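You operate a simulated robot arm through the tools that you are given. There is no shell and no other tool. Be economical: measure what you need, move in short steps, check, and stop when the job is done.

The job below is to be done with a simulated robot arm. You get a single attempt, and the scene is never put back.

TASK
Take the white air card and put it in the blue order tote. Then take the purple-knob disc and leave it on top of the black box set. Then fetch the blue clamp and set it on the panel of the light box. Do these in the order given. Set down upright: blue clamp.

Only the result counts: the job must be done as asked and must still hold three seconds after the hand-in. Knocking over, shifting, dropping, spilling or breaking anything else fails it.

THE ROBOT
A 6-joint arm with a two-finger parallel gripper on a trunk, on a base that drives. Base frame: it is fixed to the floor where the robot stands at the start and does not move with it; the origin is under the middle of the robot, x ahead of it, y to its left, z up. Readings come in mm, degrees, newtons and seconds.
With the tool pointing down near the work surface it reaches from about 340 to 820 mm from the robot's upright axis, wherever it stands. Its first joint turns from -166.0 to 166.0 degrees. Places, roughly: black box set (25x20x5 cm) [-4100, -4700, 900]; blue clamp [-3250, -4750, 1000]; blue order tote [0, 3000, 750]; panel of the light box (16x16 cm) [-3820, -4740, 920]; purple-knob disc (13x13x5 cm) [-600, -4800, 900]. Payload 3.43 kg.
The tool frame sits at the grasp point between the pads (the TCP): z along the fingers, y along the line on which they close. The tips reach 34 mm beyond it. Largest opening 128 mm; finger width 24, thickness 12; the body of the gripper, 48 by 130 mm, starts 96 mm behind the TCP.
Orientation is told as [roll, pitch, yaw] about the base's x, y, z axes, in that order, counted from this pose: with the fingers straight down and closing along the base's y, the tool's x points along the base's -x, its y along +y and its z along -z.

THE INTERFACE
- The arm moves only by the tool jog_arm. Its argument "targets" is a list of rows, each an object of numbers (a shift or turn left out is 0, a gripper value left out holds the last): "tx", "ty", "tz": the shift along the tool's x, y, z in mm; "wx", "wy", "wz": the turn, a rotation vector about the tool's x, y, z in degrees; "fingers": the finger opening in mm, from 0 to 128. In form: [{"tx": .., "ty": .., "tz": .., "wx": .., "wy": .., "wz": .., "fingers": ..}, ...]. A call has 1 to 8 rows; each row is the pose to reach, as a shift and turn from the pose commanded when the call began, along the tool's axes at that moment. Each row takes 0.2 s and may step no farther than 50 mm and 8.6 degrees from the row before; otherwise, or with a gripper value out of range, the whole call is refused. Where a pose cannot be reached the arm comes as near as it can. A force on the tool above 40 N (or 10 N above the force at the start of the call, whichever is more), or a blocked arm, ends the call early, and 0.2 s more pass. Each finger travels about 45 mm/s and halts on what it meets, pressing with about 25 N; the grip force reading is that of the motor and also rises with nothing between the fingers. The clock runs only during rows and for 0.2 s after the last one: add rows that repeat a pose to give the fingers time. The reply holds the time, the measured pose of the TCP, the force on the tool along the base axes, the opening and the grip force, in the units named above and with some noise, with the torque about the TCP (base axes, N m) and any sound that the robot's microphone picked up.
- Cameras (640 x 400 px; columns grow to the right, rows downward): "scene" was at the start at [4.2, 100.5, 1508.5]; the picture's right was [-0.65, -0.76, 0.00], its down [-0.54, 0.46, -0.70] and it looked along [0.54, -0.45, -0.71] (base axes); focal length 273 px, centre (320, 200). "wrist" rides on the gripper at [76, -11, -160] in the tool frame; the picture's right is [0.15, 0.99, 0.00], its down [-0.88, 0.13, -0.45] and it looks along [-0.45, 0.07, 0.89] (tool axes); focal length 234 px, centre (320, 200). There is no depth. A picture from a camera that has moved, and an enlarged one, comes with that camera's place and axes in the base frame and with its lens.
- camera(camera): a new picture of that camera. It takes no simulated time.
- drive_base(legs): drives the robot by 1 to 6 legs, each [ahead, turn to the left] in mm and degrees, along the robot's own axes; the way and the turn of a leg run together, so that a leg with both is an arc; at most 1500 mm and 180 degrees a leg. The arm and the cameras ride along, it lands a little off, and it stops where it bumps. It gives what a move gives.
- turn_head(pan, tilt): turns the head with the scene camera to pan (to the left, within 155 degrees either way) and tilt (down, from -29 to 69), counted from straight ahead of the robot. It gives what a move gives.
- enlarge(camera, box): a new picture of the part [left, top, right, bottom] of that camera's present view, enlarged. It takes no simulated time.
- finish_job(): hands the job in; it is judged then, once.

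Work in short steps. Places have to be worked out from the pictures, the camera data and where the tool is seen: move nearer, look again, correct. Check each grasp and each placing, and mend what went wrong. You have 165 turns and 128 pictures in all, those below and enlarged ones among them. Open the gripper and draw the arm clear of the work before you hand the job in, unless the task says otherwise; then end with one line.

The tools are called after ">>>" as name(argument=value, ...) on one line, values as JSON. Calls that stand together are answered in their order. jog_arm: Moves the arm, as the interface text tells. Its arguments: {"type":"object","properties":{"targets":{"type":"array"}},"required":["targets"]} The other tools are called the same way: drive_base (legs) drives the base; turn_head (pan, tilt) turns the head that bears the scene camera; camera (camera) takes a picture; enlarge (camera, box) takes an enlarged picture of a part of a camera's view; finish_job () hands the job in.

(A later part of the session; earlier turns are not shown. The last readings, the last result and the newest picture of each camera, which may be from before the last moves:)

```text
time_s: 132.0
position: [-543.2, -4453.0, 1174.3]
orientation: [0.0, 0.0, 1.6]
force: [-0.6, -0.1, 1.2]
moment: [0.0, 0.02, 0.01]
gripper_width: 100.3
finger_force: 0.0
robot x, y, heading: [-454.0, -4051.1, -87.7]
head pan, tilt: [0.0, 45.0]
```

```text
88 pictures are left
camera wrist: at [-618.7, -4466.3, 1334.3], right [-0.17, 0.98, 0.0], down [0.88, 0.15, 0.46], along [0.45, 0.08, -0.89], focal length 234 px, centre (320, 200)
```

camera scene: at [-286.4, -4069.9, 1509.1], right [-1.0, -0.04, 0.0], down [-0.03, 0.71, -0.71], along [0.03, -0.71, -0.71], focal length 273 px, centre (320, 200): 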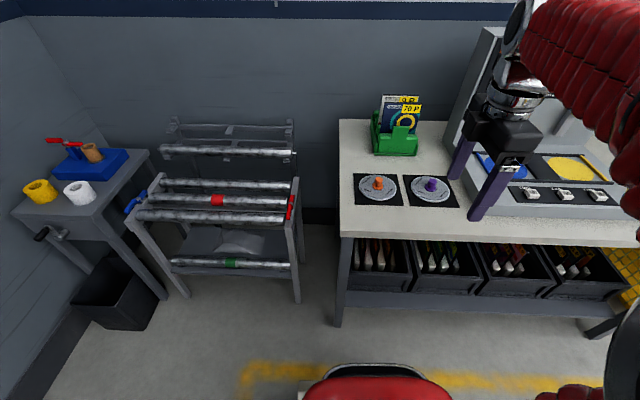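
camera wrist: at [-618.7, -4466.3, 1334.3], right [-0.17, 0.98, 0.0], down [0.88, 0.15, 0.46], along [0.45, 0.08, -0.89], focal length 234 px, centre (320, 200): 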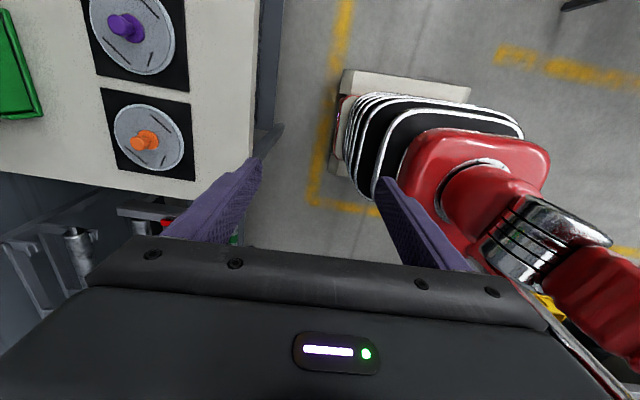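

Triangulated the knob at about (-643, -4808, ~860). I drive 130 mm nearer and move the tool above it, staying high.

>>> drive_base(legs=[[130, 0]])

>>> jog_arm(targets=[{"ty": -40, "tx": 20}, {"ty": -80, "tx": 40}, {"ty": -120, "tx": 60}, {"ty": -160, "tx": 80}, {"ty": -195, "tx": 100}, {"ty": -222, "tx": 111}, {"ty": -222, "tx": 111, "tz": 45}, {"ty": -222, "tx": 111, "tz": 90}])

>>> camera(camera="wrist")

>>> camera(camera="scene")

```text
time_s: 133.4
position: [-538.1, -4584.4, 1174.0]
orientation: [-0.1, -0.1, 1.7]
force: [0.3, 0.7, 0.3]
moment: [-0.02, 0.0, 0.0]
gripper_width: 100.0
finger_force: 0.1
robot x, y, heading: [-441.9, -4182.1, -87.7]
head pan, tilt: [0.0, 45.0]
```

```text
time_s: 135.2
position: [-641.4, -4811.2, 1084.7]
orientation: [-0.1, 0.1, 1.7]
force: [-0.5, 0.5, 0.6]
moment: [0.01, -0.04, -0.04]
gripper_width: 100.1
finger_force: 0.1
robot x, y, heading: [-443.3, -4186.9, -87.5]
head pan, tilt: [0.0, 45.0]
```

```text
87 pictures are left
camera wrist: at [-715.5, -4823.9, 1244.3], right [-0.18, 0.98, 0.0], down [0.88, 0.16, 0.45], along [0.45, 0.08, -0.89], focal length 234 px, centre (320, 200)
```

wrist: 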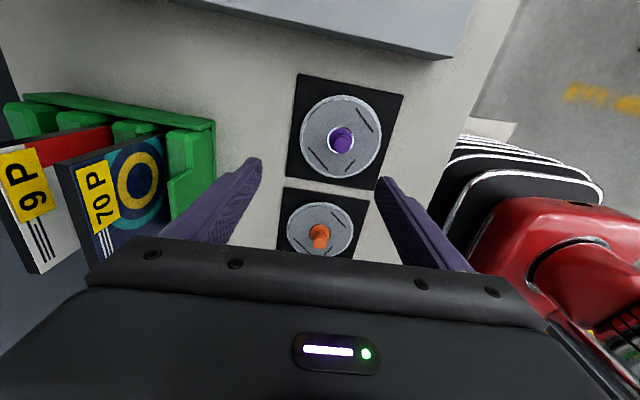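

```text
86 pictures are left
camera scene: at [-281.0, -4201.0, 1509.1], right [-1.0, -0.04, 0.0], down [-0.03, 0.71, -0.71], along [0.03, -0.71, -0.71], focal length 273 px, centre (320, 200)
```

scene: 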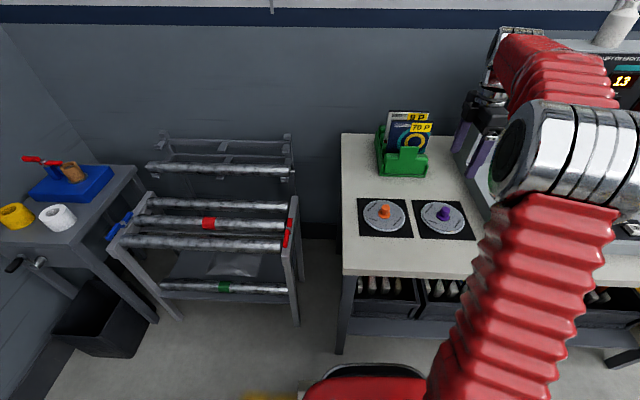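

The refined knob top is at (-641, -4783, 878). I shift +27 in y, narrow the fingers to 60, lower to z≈930 and check.

>>> jog_arm(targets=[{"ty": 27, "fingers": 60}, {"ty": 27, "tz": 45, "fingers": 60}, {"ty": 27, "tz": 90, "fingers": 60}, {"ty": 27, "tz": 130, "fingers": 60}, {"ty": 27, "tz": 155, "fingers": 60}])

>>> camera(camera="wrist")

>>> enlarge(camera="scene", box=[380, 130, 520, 270])

```text
time_s: 136.4
position: [-640.7, -4783.7, 928.3]
orientation: [-0.1, 0.0, 1.8]
force: [-0.1, -0.1, -0.2]
moment: [0.01, 0.0, -0.02]
gripper_width: 59.9
finger_force: 0.1
robot x, y, heading: [-439.4, -4183.9, -87.5]
head pan, tilt: [0.0, 45.0]
```

```text
85 pictures are left
camera wrist: at [-715.6, -4797.6, 1088.5], right [-0.18, 0.98, 0.0], down [0.88, 0.16, 0.45], along [0.45, 0.08, -0.89], focal length 234 px, centre (320, 200)
```

wrist: 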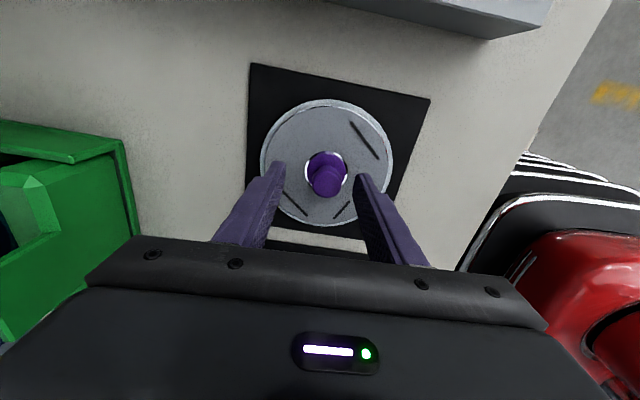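

```text
2.86 times, centred on (450, 200) of scene
camera zoom: at [-281.1, -4201.0, 1509.1], right [-1.0, -0.04, 0.0], down [-0.03, 0.71, -0.71], along [0.03, -0.71, -0.71], focal length 780 px, centre (-51, 200)
```

zoom: 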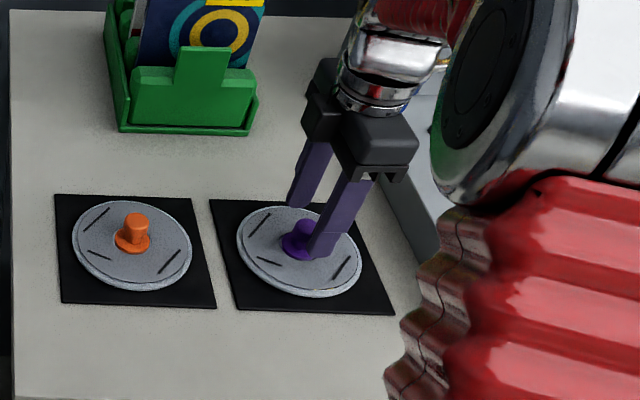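

The wrist view shows the knob about 8 mm to +y and 6 mm to +x of the tool. I correct and lower to z≈887.

>>> jog_arm(targets=[{"ty": 8, "tx": -6}, {"ty": 8, "tx": -6, "tz": 20}, {"ty": 8, "tx": -6, "tz": 41}])

>>> camera(camera="wrist")

>>> enlarge(camera="scene", box=[380, 130, 520, 270])

```text
time_s: 137.2
position: [-636.4, -4776.7, 906.8]
orientation: [-0.3, 0.1, 1.7]
force: [2.2, 4.0, 8.0]
moment: [0.46, -0.08, -0.04]
gripper_width: 62.2
finger_force: 2.1
robot x, y, heading: [-441.9, -4185.3, -87.6]
head pan, tilt: [0.0, 45.0]
stopped in row 3: the force on the tool passed its limit at 62 N (the readings are from after the stop); the commanded pose is now the measured one
```

```text
83 pictures are left
camera wrist: at [-710.8, -4789.1, 1067.5], right [-0.18, 0.98, -0.01], down [0.88, 0.16, 0.45], along [0.45, 0.07, -0.89], focal length 234 px, centre (320, 200)
```

wrist: 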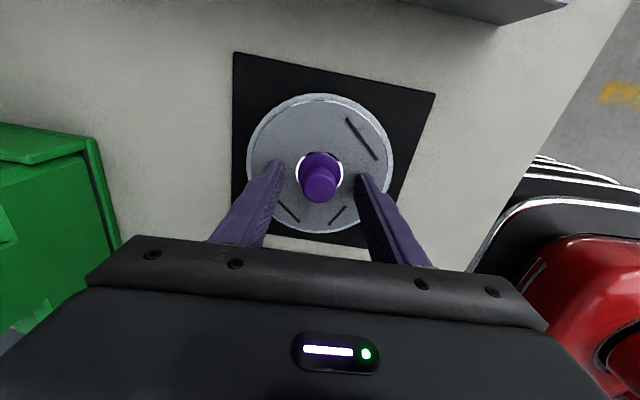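

```text
2.86 times, centred on (450, 200) of scene
camera zoom: at [-281.0, -4200.6, 1509.1], right [-1.0, -0.04, 0.0], down [-0.03, 0.71, -0.71], along [0.03, -0.71, -0.71], focal length 780 px, centre (-51, 200)
```

zoom: 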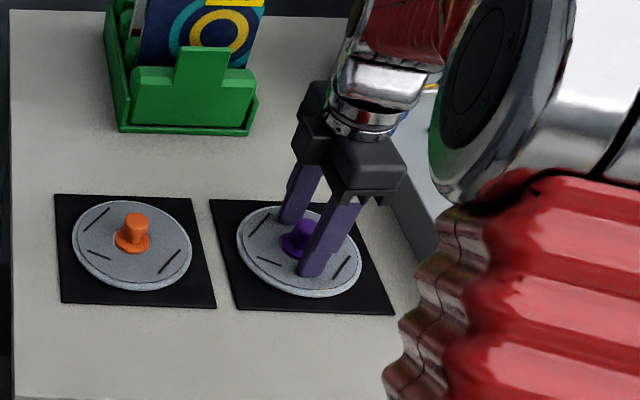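

The tips touched the disc plate (top at z≈872), so heights are higher than estimated; the knob sits centred between the fingers. I raise 4 mm and close.

>>> jog_arm(targets=[{"tz": -4}, {"tz": -5, "fingers": 40}, {"tz": -5, "fingers": 0}, {"tz": -5, "fingers": 0}, {"tz": -5, "fingers": 0}, {"tz": -5, "fingers": 0}, {"tz": -5, "fingers": 0}])

>>> camera(camera="wrist")

```text
time_s: 138.8
position: [-636.0, -4776.1, 911.4]
orientation: [-0.4, 0.1, 1.8]
force: [0.1, -0.7, 1.3]
moment: [0.04, 0.03, 0.01]
gripper_width: 24.7
finger_force: 24.4
robot x, y, heading: [-441.7, -4181.8, -87.8]
head pan, tilt: [0.0, 45.0]
```

```text
81 pictures are left
camera wrist: at [-710.8, -4789.2, 1071.9], right [-0.18, 0.98, -0.01], down [0.88, 0.16, 0.45], along [0.45, 0.07, -0.89], focal length 234 px, centre (320, 200)
```

wrist: 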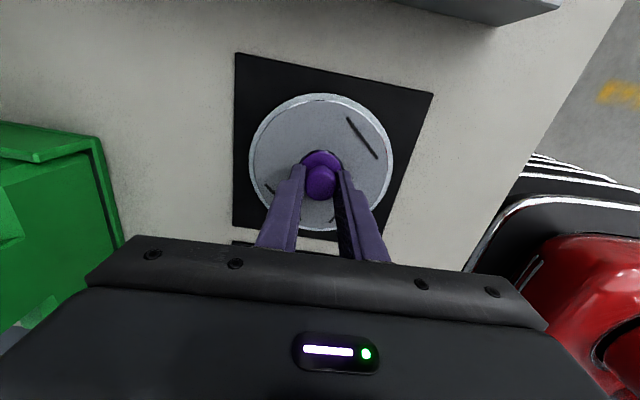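

Knob gripped at 24.7 mm. I lift.

>>> jog_arm(targets=[{"tz": -15}, {"tz": -40}, {"tz": -80}, {"tz": -120}, {"tz": -165}, {"tz": -210}, {"tz": -250}])

>>> camera(camera="wrist")

```text
time_s: 140.4
position: [-633.9, -4772.9, 1162.1]
orientation: [-0.3, 0.2, 1.6]
force: [0.4, -0.7, -0.6]
moment: [0.02, -0.01, 0.0]
gripper_width: 24.7
finger_force: 24.8
robot x, y, heading: [-441.2, -4185.9, -87.7]
head pan, tilt: [0.0, 45.0]
```

```text
80 pictures are left
camera wrist: at [-709.0, -4785.6, 1322.3], right [-0.18, 0.98, -0.01], down [0.88, 0.16, 0.45], along [0.45, 0.07, -0.89], focal length 234 px, centre (320, 200)
```

wrist: 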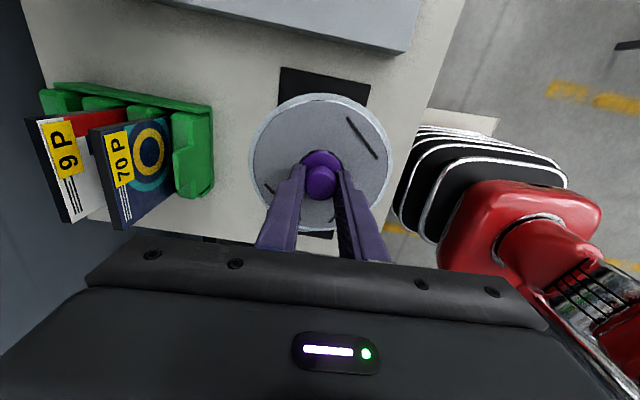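

The disc is lifted. I retract the arm, back off 350 mm and look to the right (-x) to plan the way.

>>> jog_arm(targets=[{"ty": 40, "tx": -15}, {"ty": 85, "tx": -30}, {"ty": 130, "tx": -45}, {"ty": 175, "tx": -60}])

>>> drive_base(legs=[[-350, 0]])

>>> turn_head(pan=-90, tilt=25)

>>> camera(camera="scene")

```text
time_s: 141.4
position: [-582.8, -4597.8, 1160.6]
orientation: [-0.4, 0.1, 1.8]
force: [0.5, 0.3, -1.4]
moment: [0.0, 0.03, -0.04]
gripper_width: 24.9
finger_force: 24.3
robot x, y, heading: [-444.0, -4184.4, -87.7]
head pan, tilt: [0.0, 45.0]
```

```text
time_s: 144.2
position: [-596.3, -4248.1, 1159.5]
orientation: [-0.5, -0.1, 1.9]
force: [0.0, -0.2, -1.2]
moment: [-0.01, 0.0, -0.03]
gripper_width: 24.9
finger_force: 25.1
robot x, y, heading: [-456.0, -3832.9, -87.6]
head pan, tilt: [0.0, 45.0]
```

```text
time_s: 145.8
position: [-597.8, -4248.7, 1160.7]
orientation: [-0.5, 0.1, 2.0]
force: [-0.2, -0.6, -0.6]
moment: [0.02, -0.01, 0.0]
gripper_width: 25.1
finger_force: 24.9
robot x, y, heading: [-458.8, -3833.7, -87.6]
head pan, tilt: [-90.0, 25.0]
```

```text
79 pictures are left
camera scene: at [-392.0, -3773.3, 1539.7], right [-0.05, 1.0, 0.0], down [0.42, 0.02, -0.91], along [-0.91, -0.04, -0.42], focal length 273 px, centre (320, 200)
```

scene: 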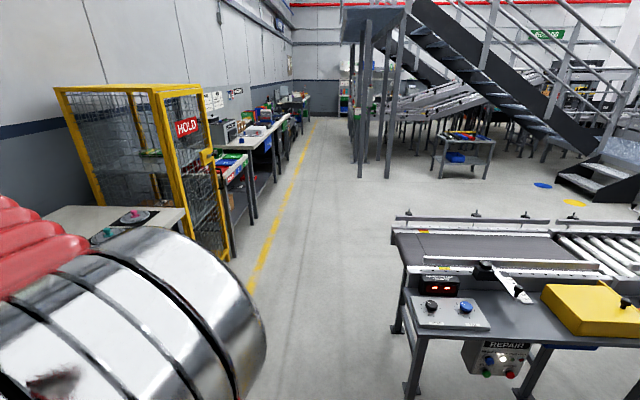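

The corridor between the HOLD cage and the repair table is clear around y≈-3850. I turn right and drive along -x.

>>> drive_base(legs=[[0, -92], [1500, 0], [1200, 0]])

>>> turn_head(pan=75, tilt=30)

>>> camera(camera="scene")

```text
time_s: 168.8
position: [-3578.3, -3758.6, 1161.6]
orientation: [-0.4, 0.1, -88.9]
force: [0.8, 0.6, -0.5]
moment: [0.0, -0.02, 0.0]
gripper_width: 24.9
finger_force: 25.1
robot x, y, heading: [-3163.6, -3907.8, -178.4]
head pan, tilt: [-90.0, 25.0]
```

```text
time_s: 171.3
position: [-3578.9, -3760.5, 1161.0]
orientation: [-0.3, 0.1, -88.8]
force: [0.4, 0.2, -0.4]
moment: [-0.03, -0.05, 0.03]
gripper_width: 24.9
finger_force: 25.1
robot x, y, heading: [-3169.8, -3907.3, -178.0]
head pan, tilt: [75.0, 30.0]
```

```text
78 pictures are left
camera scene: at [-3121.3, -4151.5, 1531.7], right [-0.97, 0.23, 0.0], down [0.11, 0.49, -0.87], along [-0.2, -0.84, -0.5], focal length 273 px, centre (320, 200)
```

scene: 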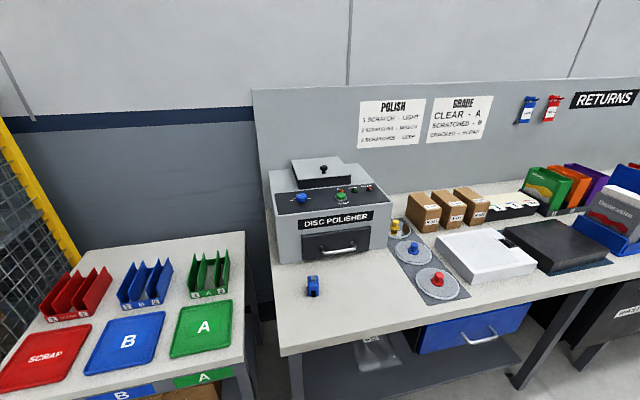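

>>> enlarge(camera="scene", box=[290, 180, 450, 320])

>>> enlarge(camera="scene", box=[420, 150, 640, 310])

```text
2.86 times, centred on (370, 250) of scene
camera zoom: at [-3121.3, -4151.5, 1531.7], right [-0.97, 0.23, 0.0], down [0.11, 0.49, -0.87], along [-0.2, -0.84, -0.5], focal length 780 px, centre (177, 57)
```

zoom: 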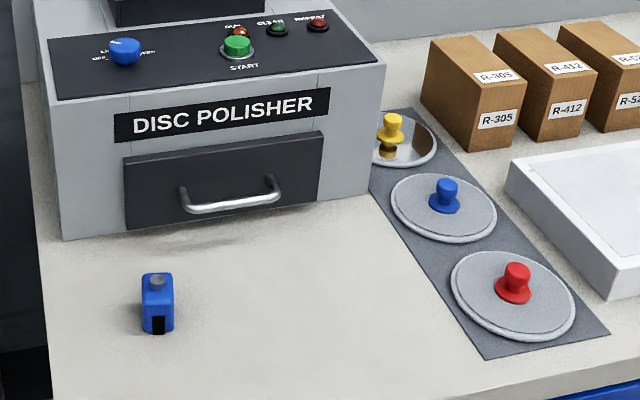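

```text
2.50 times, centred on (530, 230) of scene
camera zoom: at [-3121.3, -4151.5, 1531.7], right [-0.97, 0.23, 0.0], down [0.11, 0.49, -0.87], along [-0.2, -0.84, -0.5], focal length 683 px, centre (-205, 125)
```

zoom: 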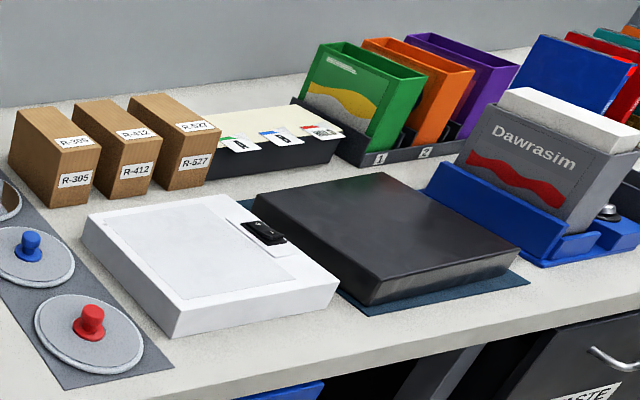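

Black box set is at about (-4130, -4715), the light box next to it, and the small blue clamp stands left in front of the polisher. I drive to face the black box.

>>> drive_base(legs=[[850, 0], [0, 88], [150, 0]])

>>> turn_head(pan=10, tilt=45)

>>> camera(camera="scene")

>>> camera(camera="wrist")

```text
time_s: 183.7
position: [-4160.0, -4492.8, 1161.8]
orientation: [-0.4, 0.1, -0.2]
force: [0.3, -0.1, 0.2]
moment: [0.01, 0.01, -0.01]
gripper_width: 24.9
finger_force: 25.0
robot x, y, heading: [-4032.7, -4084.5, -89.4]
head pan, tilt: [75.0, 30.0]
```

```text
time_s: 185.0
position: [-4158.7, -4492.4, 1161.5]
orientation: [-0.4, 0.1, -0.2]
force: [0.4, 0.1, -0.2]
moment: [-0.02, -0.03, -0.01]
gripper_width: 24.5
finger_force: 25.0
robot x, y, heading: [-4033.6, -4082.9, -89.2]
head pan, tilt: [10.0, 45.0]
```

```text
75 pictures are left
camera scene: at [-3857.9, -4104.3, 1509.1], right [-0.98, -0.19, 0.0], down [-0.13, 0.69, -0.71], along [0.13, -0.69, -0.71], focal length 273 px, centre (320, 200)
```

scene: 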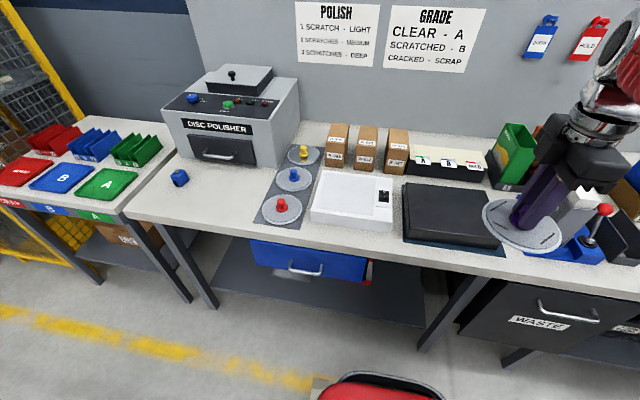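

```text
74 pictures are left
camera wrist: at [-4234.9, -4502.9, 1322.5], right [-0.14, 0.99, -0.01], down [0.88, 0.13, 0.45], along [0.45, 0.06, -0.89], focal length 234 px, centre (320, 200)
```

wrist: 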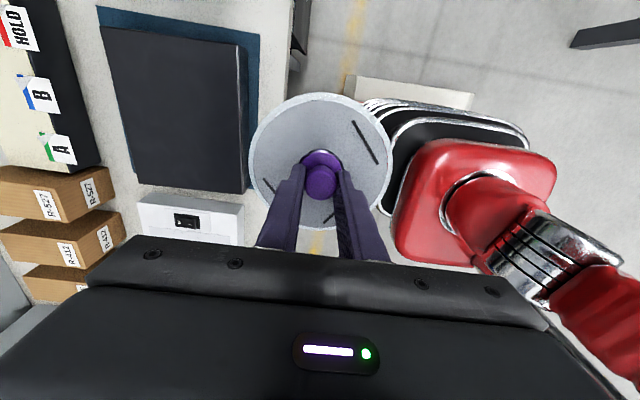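

Black box top centre triangulated at about (-4148, -4743, ~881-910). I move above it at height.

>>> jog_arm(targets=[{"ty": -45, "tx": -4}, {"ty": -90, "tx": -8}, {"ty": -135, "tx": -11}, {"ty": -180, "tx": -11}, {"ty": -225, "tx": -11, "wx": -0.4}, {"ty": -250, "tx": -11, "wx": -0.4}, {"ty": -250, "tx": -11, "tz": 45, "wx": -0.4}, {"ty": -250, "tx": -11, "tz": 90, "wx": -0.4}])

>>> camera(camera="wrist")

>>> camera(camera="scene")

```text
time_s: 186.8
position: [-4148.8, -4744.4, 1074.3]
orientation: [0.1, 0.1, -0.2]
force: [-0.6, 0.5, -1.0]
moment: [-0.01, -0.02, -0.01]
gripper_width: 24.6
finger_force: 25.2
robot x, y, heading: [-4031.2, -4085.4, -89.2]
head pan, tilt: [10.0, 45.0]
```

```text
73 pictures are left
camera wrist: at [-4224.1, -4756.5, 1234.1], right [-0.14, 0.99, 0.0], down [0.88, 0.13, 0.45], along [0.45, 0.06, -0.89], focal length 234 px, centre (320, 200)
```

wrist: 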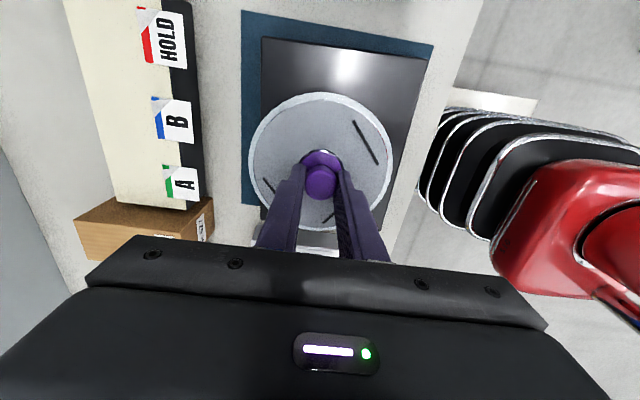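

```text
72 pictures are left
camera scene: at [-3857.9, -4104.6, 1509.1], right [-0.98, -0.19, 0.0], down [-0.13, 0.7, -0.71], along [0.13, -0.69, -0.71], focal length 273 px, centre (320, 200)
```

scene: 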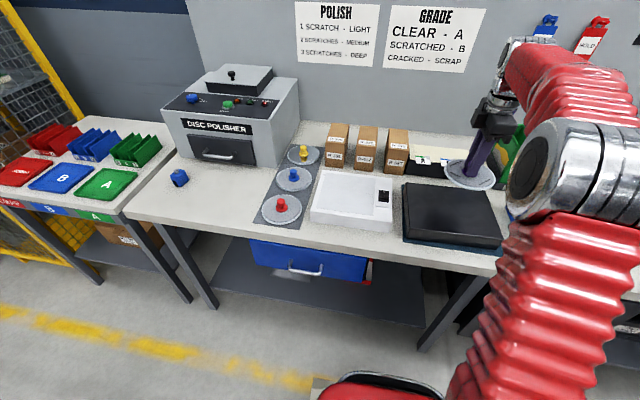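

Box spans y -4832..-4636 and its -x edge is at -4262, so centre ≈(-4137, -4734). I adjust and lower to just above.

>>> jog_arm(targets=[{"tx": -10, "ty": 8}, {"tx": -10, "ty": 8, "tz": 40}, {"tx": -10, "ty": 8, "tz": 75}, {"tx": -10, "ty": 8, "tz": 90}])

>>> camera(camera="wrist")

>>> enlarge(camera="scene", box=[380, 120, 540, 260])

```text
time_s: 187.8
position: [-4139.0, -4735.7, 985.4]
orientation: [-0.1, 0.1, -0.3]
force: [-0.4, 0.3, -1.3]
moment: [0.04, -0.01, -0.01]
gripper_width: 24.8
finger_force: 25.2
robot x, y, heading: [-4032.1, -4082.1, -89.4]
head pan, tilt: [10.0, 45.0]
```

```text
71 pictures are left
camera wrist: at [-4215.4, -4746.8, 1144.6], right [-0.14, 0.99, 0.0], down [0.88, 0.13, 0.45], along [0.45, 0.07, -0.89], focal length 234 px, centre (320, 200)
```

wrist: 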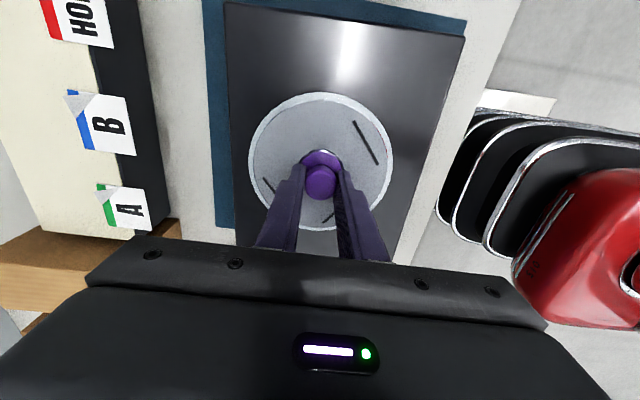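

```text
2.86 times, centred on (460, 190) of scene
camera zoom: at [-3857.9, -4104.6, 1509.1], right [-0.98, -0.19, 0.0], down [-0.13, 0.7, -0.71], along [0.13, -0.69, -0.71], focal length 780 px, centre (-80, 229)
```

zoom: 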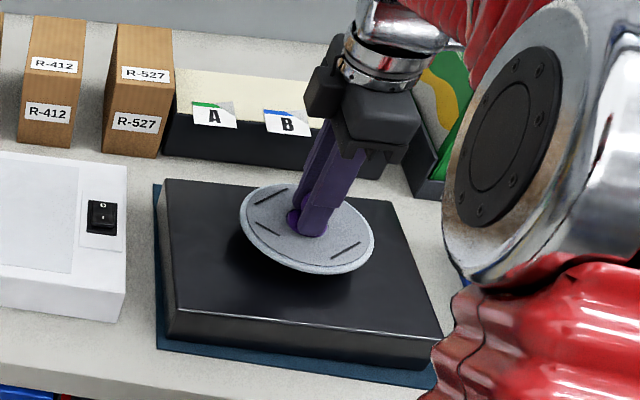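

Disc hovers over the box centre. I lower in small steps.

>>> jog_arm(targets=[{"tz": 6}, {"tz": 12}, {"tz": 17}])

>>> enlarge(camera="scene", box=[420, 160, 520, 250])

```text
time_s: 188.6
position: [-4139.3, -4735.7, 966.7]
orientation: [0.0, 0.1, -0.2]
force: [0.2, -0.3, -1.5]
moment: [0.01, -0.02, 0.03]
gripper_width: 24.6
finger_force: 24.5
robot x, y, heading: [-4030.0, -4084.1, -89.1]
head pan, tilt: [10.0, 45.0]
```

```text
4.44 times, centred on (470, 205) of scene
camera zoom: at [-3857.9, -4104.7, 1509.1], right [-0.98, -0.19, 0.0], down [-0.13, 0.7, -0.71], along [0.13, -0.69, -0.71], focal length 1214 px, centre (-347, 178)
```

zoom: 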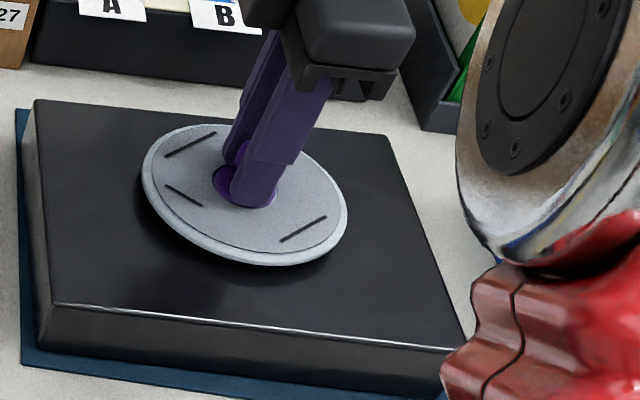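

Still a small gap. I go on in smaller steps.

>>> jog_arm(targets=[{"tz": 3}, {"tz": 6}, {"tz": 8}])

```text
time_s: 189.4
position: [-4139.6, -4735.9, 960.6]
orientation: [-0.1, 0.1, -0.3]
force: [1.2, 1.3, 13.8]
moment: [0.1, -0.08, 0.09]
gripper_width: 24.6
finger_force: 24.5
robot x, y, heading: [-4031.5, -4085.2, -89.1]
head pan, tilt: [10.0, 45.0]
```

Contact at z≈960 with 14 N. I ease 1 mm, open, and rise.

>>> jog_arm(targets=[{"tz": -1.5}, {"tz": -1.5, "fingers": 32}, {"tz": -1.5, "fingers": 50}, {"tz": -1.5, "fingers": 64}, {"tz": -1.5, "fingers": 64}, {"tz": -1.5, "fingers": 64}])

>>> jog_arm(targets=[{"tz": -25}, {"tz": -65}, {"tz": -110}, {"tz": -155}, {"tz": -200}])

>>> camera(camera="wrist")

>>> enlarge(camera="scene", box=[380, 120, 540, 260])

```text
time_s: 190.8
position: [-4140.4, -4735.3, 960.9]
orientation: [-0.1, 0.2, -0.2]
force: [1.0, -0.3, 0.8]
moment: [0.0, 0.01, -0.02]
gripper_width: 64.0
finger_force: 0.0
robot x, y, heading: [-4032.2, -4086.6, -89.4]
head pan, tilt: [10.0, 45.0]
```

```text
time_s: 192.0
position: [-4139.6, -4733.8, 1157.9]
orientation: [0.0, 0.2, -0.2]
force: [-0.5, -0.1, -0.8]
moment: [0.03, 0.0, 0.0]
gripper_width: 63.9
finger_force: 0.1
robot x, y, heading: [-4028.2, -4084.0, -89.3]
head pan, tilt: [10.0, 45.0]
```

```text
68 pictures are left
camera wrist: at [-4214.6, -4745.6, 1318.4], right [-0.14, 0.99, 0.0], down [0.88, 0.13, 0.45], along [0.45, 0.07, -0.89], focal length 234 px, centre (320, 200)
```

wrist: 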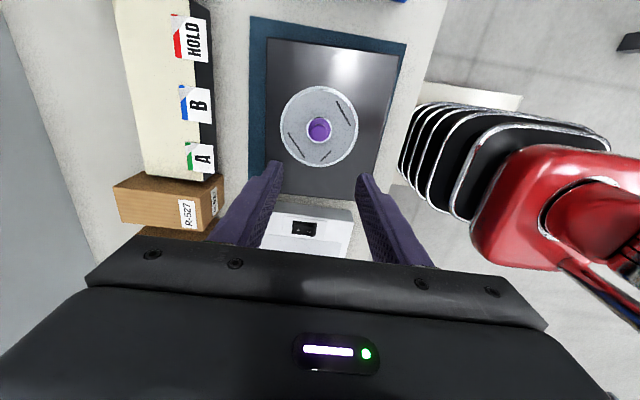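

```text
2.86 times, centred on (460, 190) of scene
camera zoom: at [-3857.9, -4104.7, 1509.1], right [-0.98, -0.19, 0.0], down [-0.13, 0.7, -0.71], along [0.13, -0.69, -0.71], focal length 780 px, centre (-80, 229)
```

zoom: 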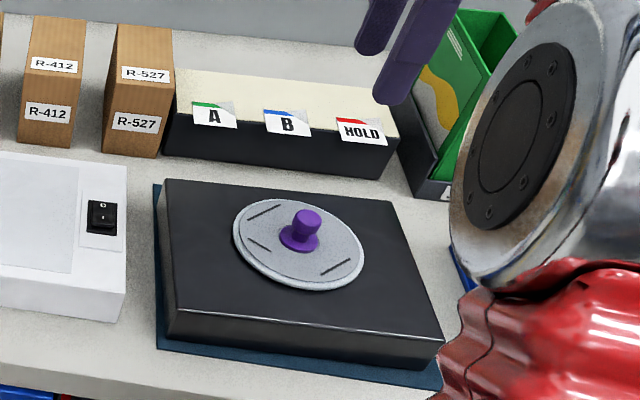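

The disc sits on the box set. The clamp triangulates to (-3239, -4728, ~880). I retract the arm and shift the base to x≈-3530, from where both clamp and light box are in reach.

>>> jog_arm(targets=[{"ty": 45, "tx": -20}, {"ty": 90, "tx": -40}, {"ty": 135, "tx": -60}, {"ty": 180, "tx": -80}, {"ty": 225, "tx": -100}, {"ty": 250, "tx": -110}])

>>> drive_base(legs=[[-120, 0], [0, 89], [500, 0], [0, -89], [160, 0]])

>>> turn_head(pan=20, tilt=45)

>>> camera(camera="scene")

>>> camera(camera="wrist")

```text
time_s: 193.4
position: [-4028.4, -4487.6, 1160.8]
orientation: [0.1, 0.0, -0.2]
force: [0.2, -0.1, -0.9]
moment: [0.02, 0.0, 0.03]
gripper_width: 64.0
finger_force: 0.0
robot x, y, heading: [-4030.8, -4088.9, -89.2]
head pan, tilt: [10.0, 45.0]
```

```text
time_s: 210.4
position: [-3571.1, -4554.0, 1159.6]
orientation: [0.0, 0.1, -4.2]
force: [0.5, 0.2, 0.1]
moment: [-0.01, -0.04, 0.02]
gripper_width: 64.1
finger_force: 0.0
robot x, y, heading: [-3529.7, -4155.0, -93.4]
head pan, tilt: [10.0, 45.0]
```

```text
time_s: 211.1
position: [-3569.5, -4552.7, 1161.0]
orientation: [0.0, 0.1, -4.1]
force: [-0.8, -0.8, 0.1]
moment: [0.01, 0.03, 0.0]
gripper_width: 64.1
finger_force: 0.0
robot x, y, heading: [-3527.2, -4153.3, -93.5]
head pan, tilt: [20.0, 45.0]
```

```text
66 pictures are left
camera scene: at [-3343.6, -4181.9, 1509.1], right [-0.96, -0.28, 0.0], down [-0.2, 0.68, -0.71], along [0.2, -0.68, -0.71], focal length 273 px, centre (320, 200)
```

scene: 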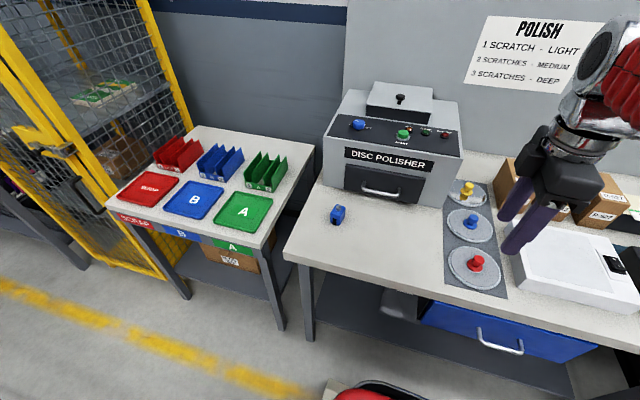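

```text
65 pictures are left
camera wrist: at [-3646.4, -4560.2, 1320.6], right [-0.08, 1.0, 0.0], down [0.89, 0.07, 0.45], along [0.45, 0.03, -0.89], focal length 234 px, centre (320, 200)
```

wrist: 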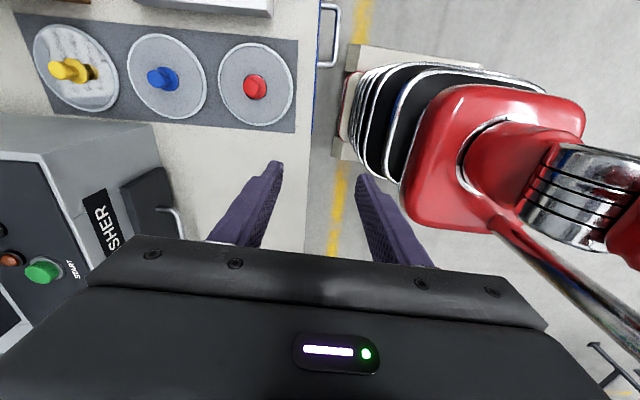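

The clamp is confirmed at (-3238, -4732). I enlarge to see its shape.

>>> enlarge(camera="scene", box=[300, 180, 380, 240])

```text
6.67 times, centred on (340, 210) of scene
camera zoom: at [-3343.6, -4181.9, 1509.1], right [-0.96, -0.28, 0.0], down [-0.2, 0.68, -0.71], along [0.2, -0.68, -0.71], focal length 1821 px, centre (187, 133)
```

zoom: 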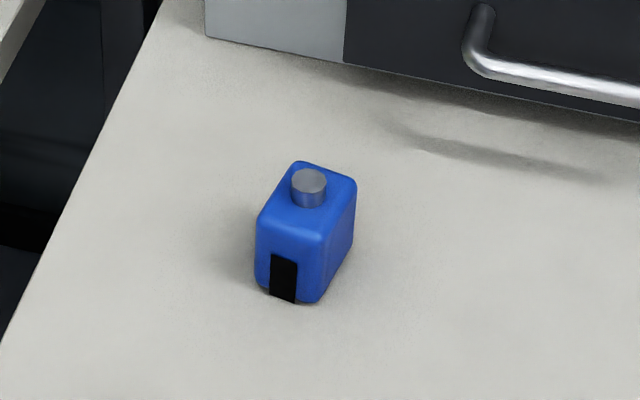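

The clamp is a ~33×39×48 mm block turned about -10°, with a screw on top. I move above it at height, yawing to -10° and opening to 80 mm.

>>> jog_arm(targets=[{"tx": -43, "ty": -19, "fingers": 80}, {"tx": -86, "ty": -38, "wz": 1}, {"tx": -129, "ty": -57, "wz": 2}, {"tx": -172, "ty": -76, "wz": 3}, {"tx": -215, "ty": -95, "wz": 4}, {"tx": -258, "ty": -115, "wz": 5}, {"tx": -301, "ty": -135, "wz": 6}, {"tx": -344, "ty": -155, "wz": 6}])

>>> camera(camera="wrist")

>>> camera(camera="scene")

```text
time_s: 212.9
position: [-3238.1, -4730.8, 1160.4]
orientation: [0.0, 0.1, -10.1]
force: [0.1, -0.5, 0.5]
moment: [-0.05, -0.02, -0.01]
gripper_width: 79.9
finger_force: 0.0
robot x, y, heading: [-3527.4, -4151.6, -93.2]
head pan, tilt: [20.0, 45.0]
```

```text
63 pictures are left
camera wrist: at [-3313.7, -4729.1, 1320.6], right [0.03, 1.0, 0.0], down [0.89, -0.03, 0.45], along [0.45, -0.01, -0.89], focal length 234 px, centre (320, 200)
```

wrist: 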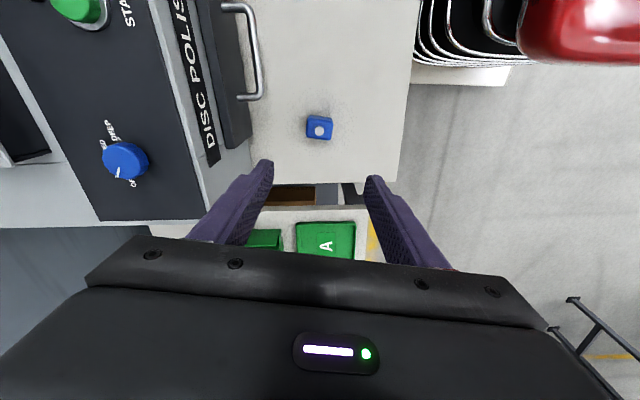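

```text
62 pictures are left
camera scene: at [-3343.5, -4181.9, 1509.1], right [-0.96, -0.28, 0.0], down [-0.2, 0.68, -0.71], along [0.2, -0.68, -0.71], focal length 273 px, centre (320, 200)
```

scene: 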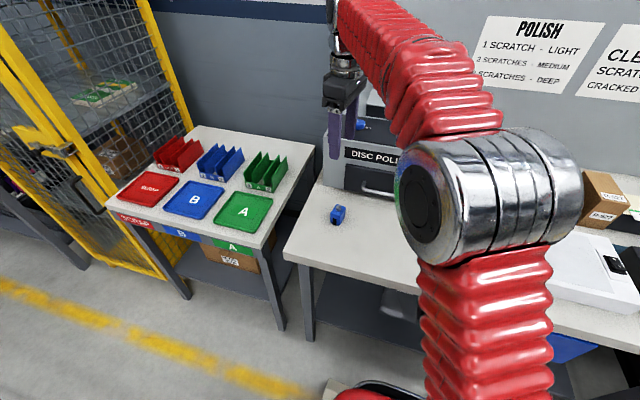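

Clamp is right below (≈(-3243, -4731)). I lower to z≈1010 and check alignment.

>>> jog_arm(targets=[{"tz": 45, "tx": 5}, {"tz": 90, "tx": 5}, {"tz": 130, "tx": 5}, {"tz": 150, "tx": 5}])

>>> enlarge(camera="wrist", box=[220, 80, 420, 220])

```text
time_s: 213.9
position: [-3242.8, -4731.1, 1007.7]
orientation: [0.1, 0.0, -10.1]
force: [0.4, -0.4, -0.4]
moment: [0.02, 0.01, 0.0]
gripper_width: 79.9
finger_force: 0.0
robot x, y, heading: [-3527.2, -4151.5, -93.4]
head pan, tilt: [20.0, 45.0]
```

```text
2.86 times, centred on (320, 150) of wrist
camera zoom: at [-3318.8, -4729.5, 1168.9], right [0.03, 1.0, 0.0], down [0.89, -0.03, 0.45], along [0.45, -0.01, -0.89], focal length 669 px, centre (320, 343)
```

zoom: 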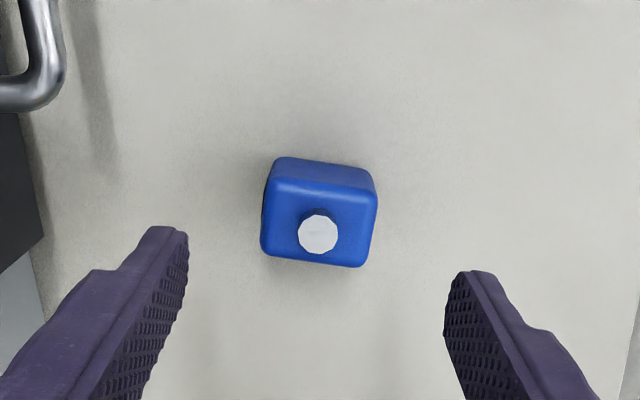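

Block is aligned with the tool (≈-10.5°), centre ≈(-3239, -4731). I descend to z≈905.

>>> jog_arm(targets=[{"tz": 35, "tx": -3}, {"tz": 65, "tx": -3}, {"tz": 90, "tx": -3}, {"tz": 100, "tx": -3}])

>>> camera(camera="wrist")

>>> enlarge(camera="scene", box=[290, 150, 400, 240])

```text
time_s: 214.9
position: [-3242.5, -4732.0, 910.3]
orientation: [0.0, 0.1, -10.1]
force: [-0.1, -0.3, 0.1]
moment: [-0.01, -0.04, 0.01]
gripper_width: 80.1
finger_force: 0.0
robot x, y, heading: [-3526.6, -4156.2, -93.3]
head pan, tilt: [20.0, 45.0]
```

```text
60 pictures are left
camera wrist: at [-3317.2, -4730.4, 1070.8], right [0.03, 1.0, 0.0], down [0.89, -0.03, 0.45], along [0.45, -0.01, -0.89], focal length 234 px, centre (320, 200)
```

wrist: 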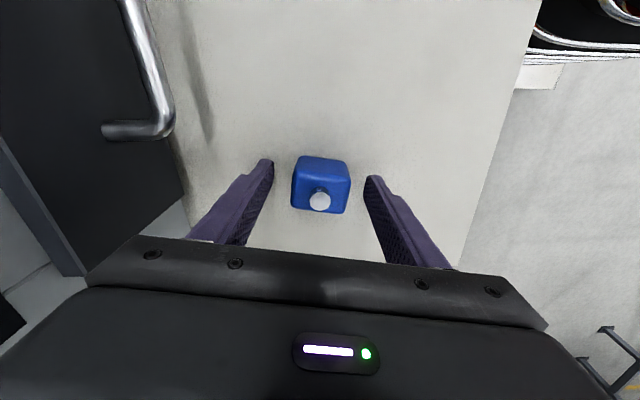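

```text
4.44 times, centred on (345, 195) of scene
camera zoom: at [-3343.5, -4182.2, 1509.1], right [-0.96, -0.28, 0.0], down [-0.2, 0.68, -0.71], along [0.2, -0.68, -0.71], focal length 1214 px, centre (209, 222)
```

zoom: 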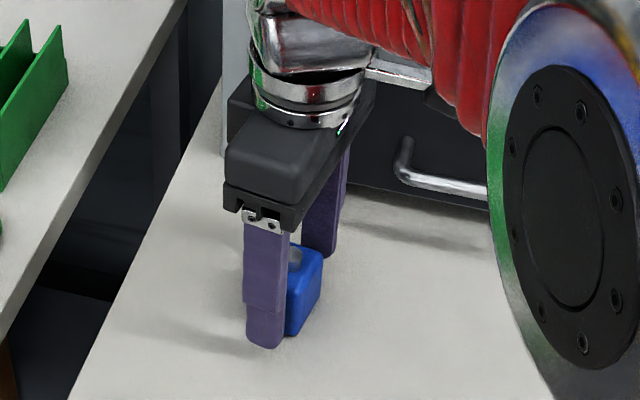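

Well centred. I lower 8 mm and close.

>>> jog_arm(targets=[{"tz": 4}, {"tz": 8}, {"tz": 8, "fingers": 60}, {"tz": 8, "fingers": 20}, {"tz": 8, "fingers": 20}, {"tz": 8, "fingers": 20}, {"tz": 8, "fingers": 20}])

```text
time_s: 216.5
position: [-3241.5, -4732.5, 902.6]
orientation: [-0.1, 0.1, -10.0]
force: [-0.1, -0.3, 1.1]
moment: [0.03, 0.0, 0.01]
gripper_width: 45.4
finger_force: 25.0
robot x, y, heading: [-3527.7, -4152.5, -93.5]
head pan, tilt: [20.0, 45.0]
```

Gripped at 45.4 mm with 25 N. I lift and look.

>>> jog_arm(targets=[{"tz": -10}, {"tz": -30}, {"tz": -70}, {"tz": -115}, {"tz": -160}, {"tz": -205}, {"tz": -240}])

>>> turn_head(pan=-5, tilt=45)

>>> camera(camera="wrist")

>>> camera(camera="scene")

```text
time_s: 218.1
position: [-3242.4, -4735.6, 1142.8]
orientation: [0.0, 0.1, -10.0]
force: [0.1, 0.3, -0.1]
moment: [0.04, 0.04, -0.03]
gripper_width: 44.9
finger_force: 25.1
robot x, y, heading: [-3528.1, -4154.3, -93.5]
head pan, tilt: [20.0, 45.0]
```

```text
time_s: 219.0
position: [-3243.1, -4734.9, 1143.4]
orientation: [0.1, 0.1, -10.1]
force: [-1.1, 0.2, -1.5]
moment: [0.01, 0.01, -0.01]
gripper_width: 44.8
finger_force: 25.3
robot x, y, heading: [-3527.9, -4153.1, -93.4]
head pan, tilt: [-5.0, 45.0]
```

```text
58 pictures are left
camera wrist: at [-3318.9, -4733.9, 1303.1], right [0.03, 1.0, 0.0], down [0.89, -0.03, 0.45], along [0.45, -0.01, -0.89], focal length 234 px, centre (320, 200)
```

wrist: 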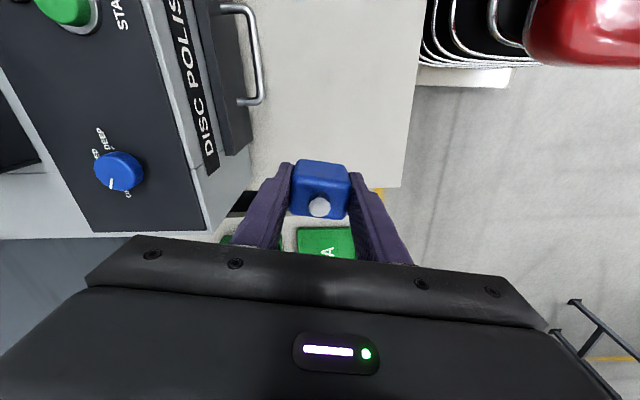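

```text
57 pictures are left
camera scene: at [-3378.5, -4184.7, 1509.0], right [-0.99, 0.15, 0.0], down [0.1, 0.7, -0.71], along [-0.1, -0.7, -0.71], focal length 273 px, centre (320, 200)
```

scene: 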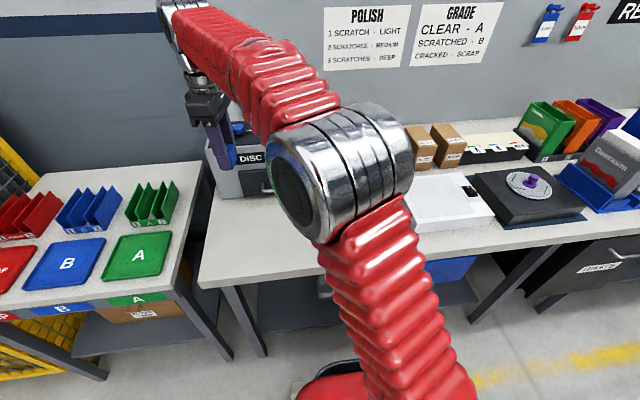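

The clamp is held upright. I pull back slightly and carry it toward the light box at height.

>>> jog_arm(targets=[{"tx": 8, "ty": 47}, {"tx": 16, "ty": 94}, {"tx": 63, "ty": 86}, {"tx": 110, "ty": 77}, {"tx": 157, "ty": 69}, {"tx": 204, "ty": 61}, {"tx": 251, "ty": 52}, {"tx": 298, "ty": 44}])

>>> jog_arm(targets=[{"tx": 47, "ty": -8}, {"tx": 94, "ty": -17}, {"tx": 141, "ty": -25}, {"tx": 188, "ty": -33}, {"tx": 230, "ty": -45}])

>>> camera(camera="wrist")

>>> camera(camera="scene")

```text
time_s: 220.8
position: [-3527.7, -4639.2, 1143.8]
orientation: [0.0, 0.1, -10.1]
force: [-0.2, -0.4, -0.6]
moment: [-0.01, -0.02, -0.01]
gripper_width: 45.3
finger_force: 25.1
robot x, y, heading: [-3527.4, -4153.2, -93.3]
head pan, tilt: [-5.0, 45.0]
```

```text
time_s: 222.0
position: [-3761.7, -4639.5, 1143.8]
orientation: [0.0, 0.0, -10.1]
force: [-0.1, 0.6, -0.5]
moment: [0.01, 0.0, 0.01]
gripper_width: 45.3
finger_force: 24.5
robot x, y, heading: [-3525.8, -4153.6, -93.5]
head pan, tilt: [-5.0, 45.0]
```

```text
56 pictures are left
camera wrist: at [-3838.3, -4638.6, 1304.7], right [0.03, 1.0, 0.0], down [0.89, -0.03, 0.45], along [0.45, -0.01, -0.89], focal length 234 px, centre (320, 200)
```

wrist: 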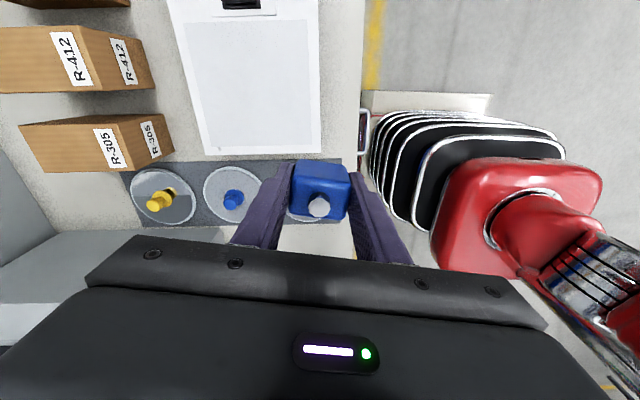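

```text
55 pictures are left
camera scene: at [-3378.7, -4184.4, 1509.1], right [-0.99, 0.15, 0.0], down [0.1, 0.7, -0.71], along [-0.1, -0.7, -0.71], focal length 273 px, centre (320, 200)
```

scene: 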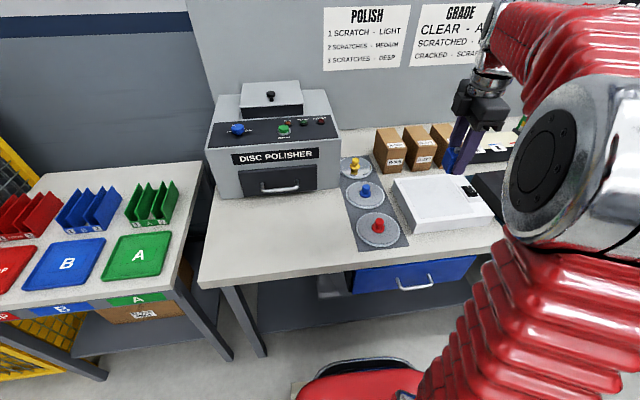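

The light box's +x edge is at ≈-3730 and spans y ≈ -4841..-4640, so the panel centre ≈(-3818, -4740) as hinted. I move above it and lower to z≈1020.

>>> jog_arm(targets=[{"tx": 15, "ty": -40}, {"tx": 28, "ty": -80}, {"tx": 38, "ty": -108}, {"tx": 38, "ty": -108, "tz": 45}, {"tx": 38, "ty": -108, "tz": 90}, {"tx": 38, "ty": -108, "tz": 120}])

>>> turn_head(pan=15, tilt=45)

>>> camera(camera="wrist")

>>> enlarge(camera="scene", box=[440, 100, 640, 280])

```text
time_s: 223.4
position: [-3817.5, -4739.9, 1024.9]
orientation: [0.0, 0.1, -10.1]
force: [0.0, 0.6, -0.1]
moment: [0.01, 0.02, 0.02]
gripper_width: 45.1
finger_force: 25.7
robot x, y, heading: [-3531.5, -4153.4, -93.4]
head pan, tilt: [-5.0, 45.0]
```

```text
time_s: 224.2
position: [-3818.7, -4741.5, 1024.1]
orientation: [0.0, 0.2, -10.1]
force: [-1.1, 0.0, -1.2]
moment: [0.02, -0.02, 0.04]
gripper_width: 45.6
finger_force: 25.2
robot x, y, heading: [-3529.3, -4152.2, -93.4]
head pan, tilt: [15.0, 45.0]
```

```text
54 pictures are left
camera wrist: at [-3894.1, -4739.7, 1185.1], right [0.03, 1.0, 0.0], down [0.89, -0.03, 0.45], along [0.45, -0.01, -0.89], focal length 234 px, centre (320, 200)
```

wrist: 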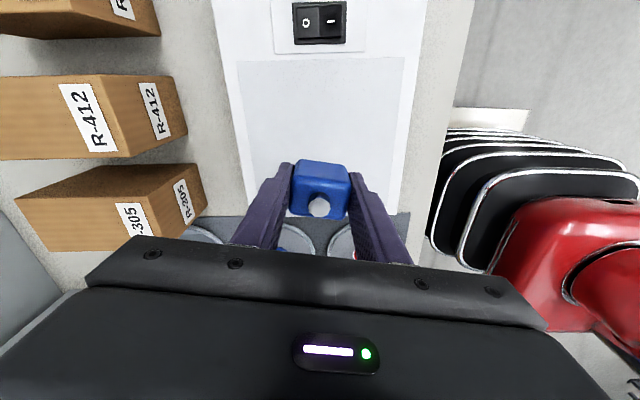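

```text
2.22 times, centred on (540, 190) of scene
camera zoom: at [-3350.5, -4184.0, 1509.1], right [-0.98, -0.2, 0.0], down [-0.14, 0.69, -0.71], along [0.14, -0.69, -0.71], focal length 607 px, centre (-169, 222)
```

zoom: 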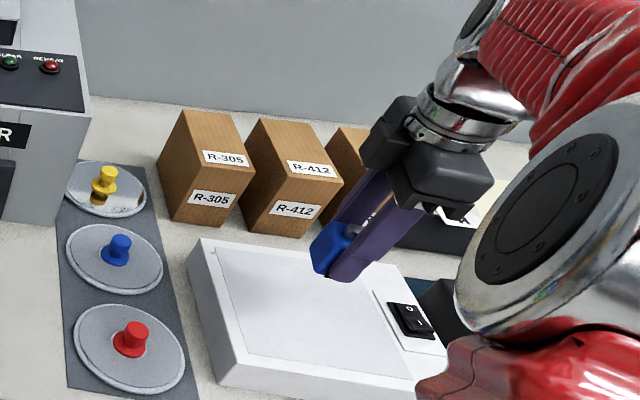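

Panel centre looks to be ≈(-3832, -4737) with its surface at z≈905-925. I shift 12 mm and lower to z≈985, then continue slowly.

>>> jog_arm(targets=[{"tx": 12, "ty": 1}, {"tx": 12, "ty": 1, "tz": 25}, {"tx": 12, "ty": 1, "tz": 40}])

>>> enlarge(camera="scene", box=[480, 160, 600, 280])

```text
time_s: 225.0
position: [-3829.9, -4739.8, 982.5]
orientation: [0.0, 0.1, -10.2]
force: [0.3, 0.4, -1.0]
moment: [-0.01, 0.02, 0.04]
gripper_width: 45.2
finger_force: 24.7
robot x, y, heading: [-3525.5, -4149.8, -93.4]
head pan, tilt: [15.0, 45.0]
```

```text
3.33 times, centred on (540, 220) of scene
camera zoom: at [-3350.5, -4183.9, 1509.1], right [-0.98, -0.2, 0.0], down [-0.14, 0.69, -0.71], along [0.14, -0.69, -0.71], focal length 910 px, centre (-413, 133)
```

zoom: 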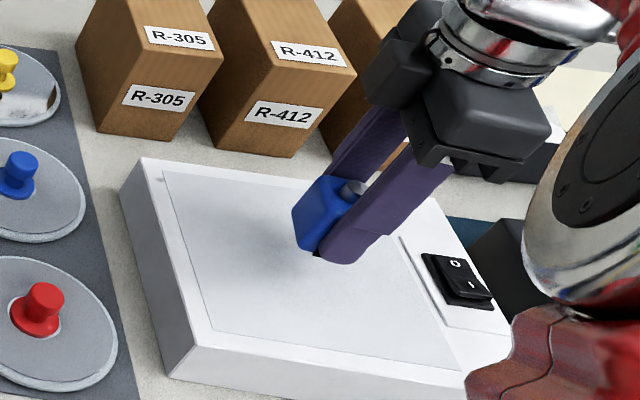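

Clamp hovers over the panel. I lower slowly to contact.

>>> jog_arm(targets=[{"tz": 4}, {"tz": 8}, {"tz": 12}, {"tz": 15}])

```text
time_s: 226.0
position: [-3829.4, -4739.0, 966.1]
orientation: [0.0, 0.2, -10.1]
force: [-0.3, -0.7, -0.3]
moment: [0.02, -0.03, -0.02]
gripper_width: 45.3
finger_force: 24.9
robot x, y, heading: [-3529.6, -4152.8, -93.2]
head pan, tilt: [15.0, 45.0]
```

>>> jog_arm(targets=[{"tz": 3}, {"tz": 6}, {"tz": 8}])

>>> enlarge(camera="scene", box=[480, 160, 600, 280])

```text
time_s: 226.8
position: [-3829.7, -4738.1, 960.4]
orientation: [-0.1, 0.1, -10.1]
force: [-0.8, -0.8, -0.2]
moment: [0.04, 0.01, 0.01]
gripper_width: 45.2
finger_force: 25.0
robot x, y, heading: [-3529.0, -4149.5, -93.2]
head pan, tilt: [15.0, 45.0]
```

```text
3.33 times, centred on (540, 220) of scene
camera zoom: at [-3350.5, -4184.0, 1509.1], right [-0.98, -0.2, 0.0], down [-0.14, 0.69, -0.71], along [0.14, -0.69, -0.71], focal length 910 px, centre (-413, 133)
```

zoom: 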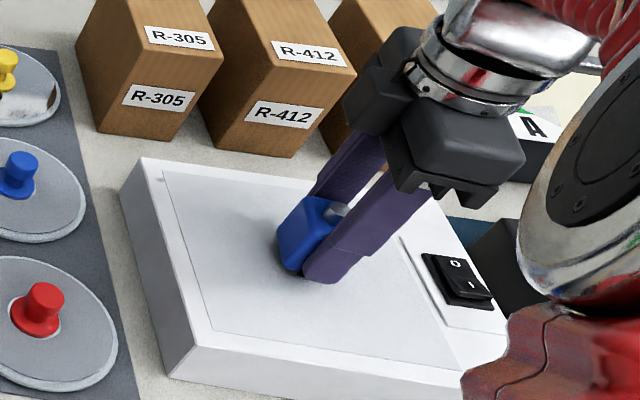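

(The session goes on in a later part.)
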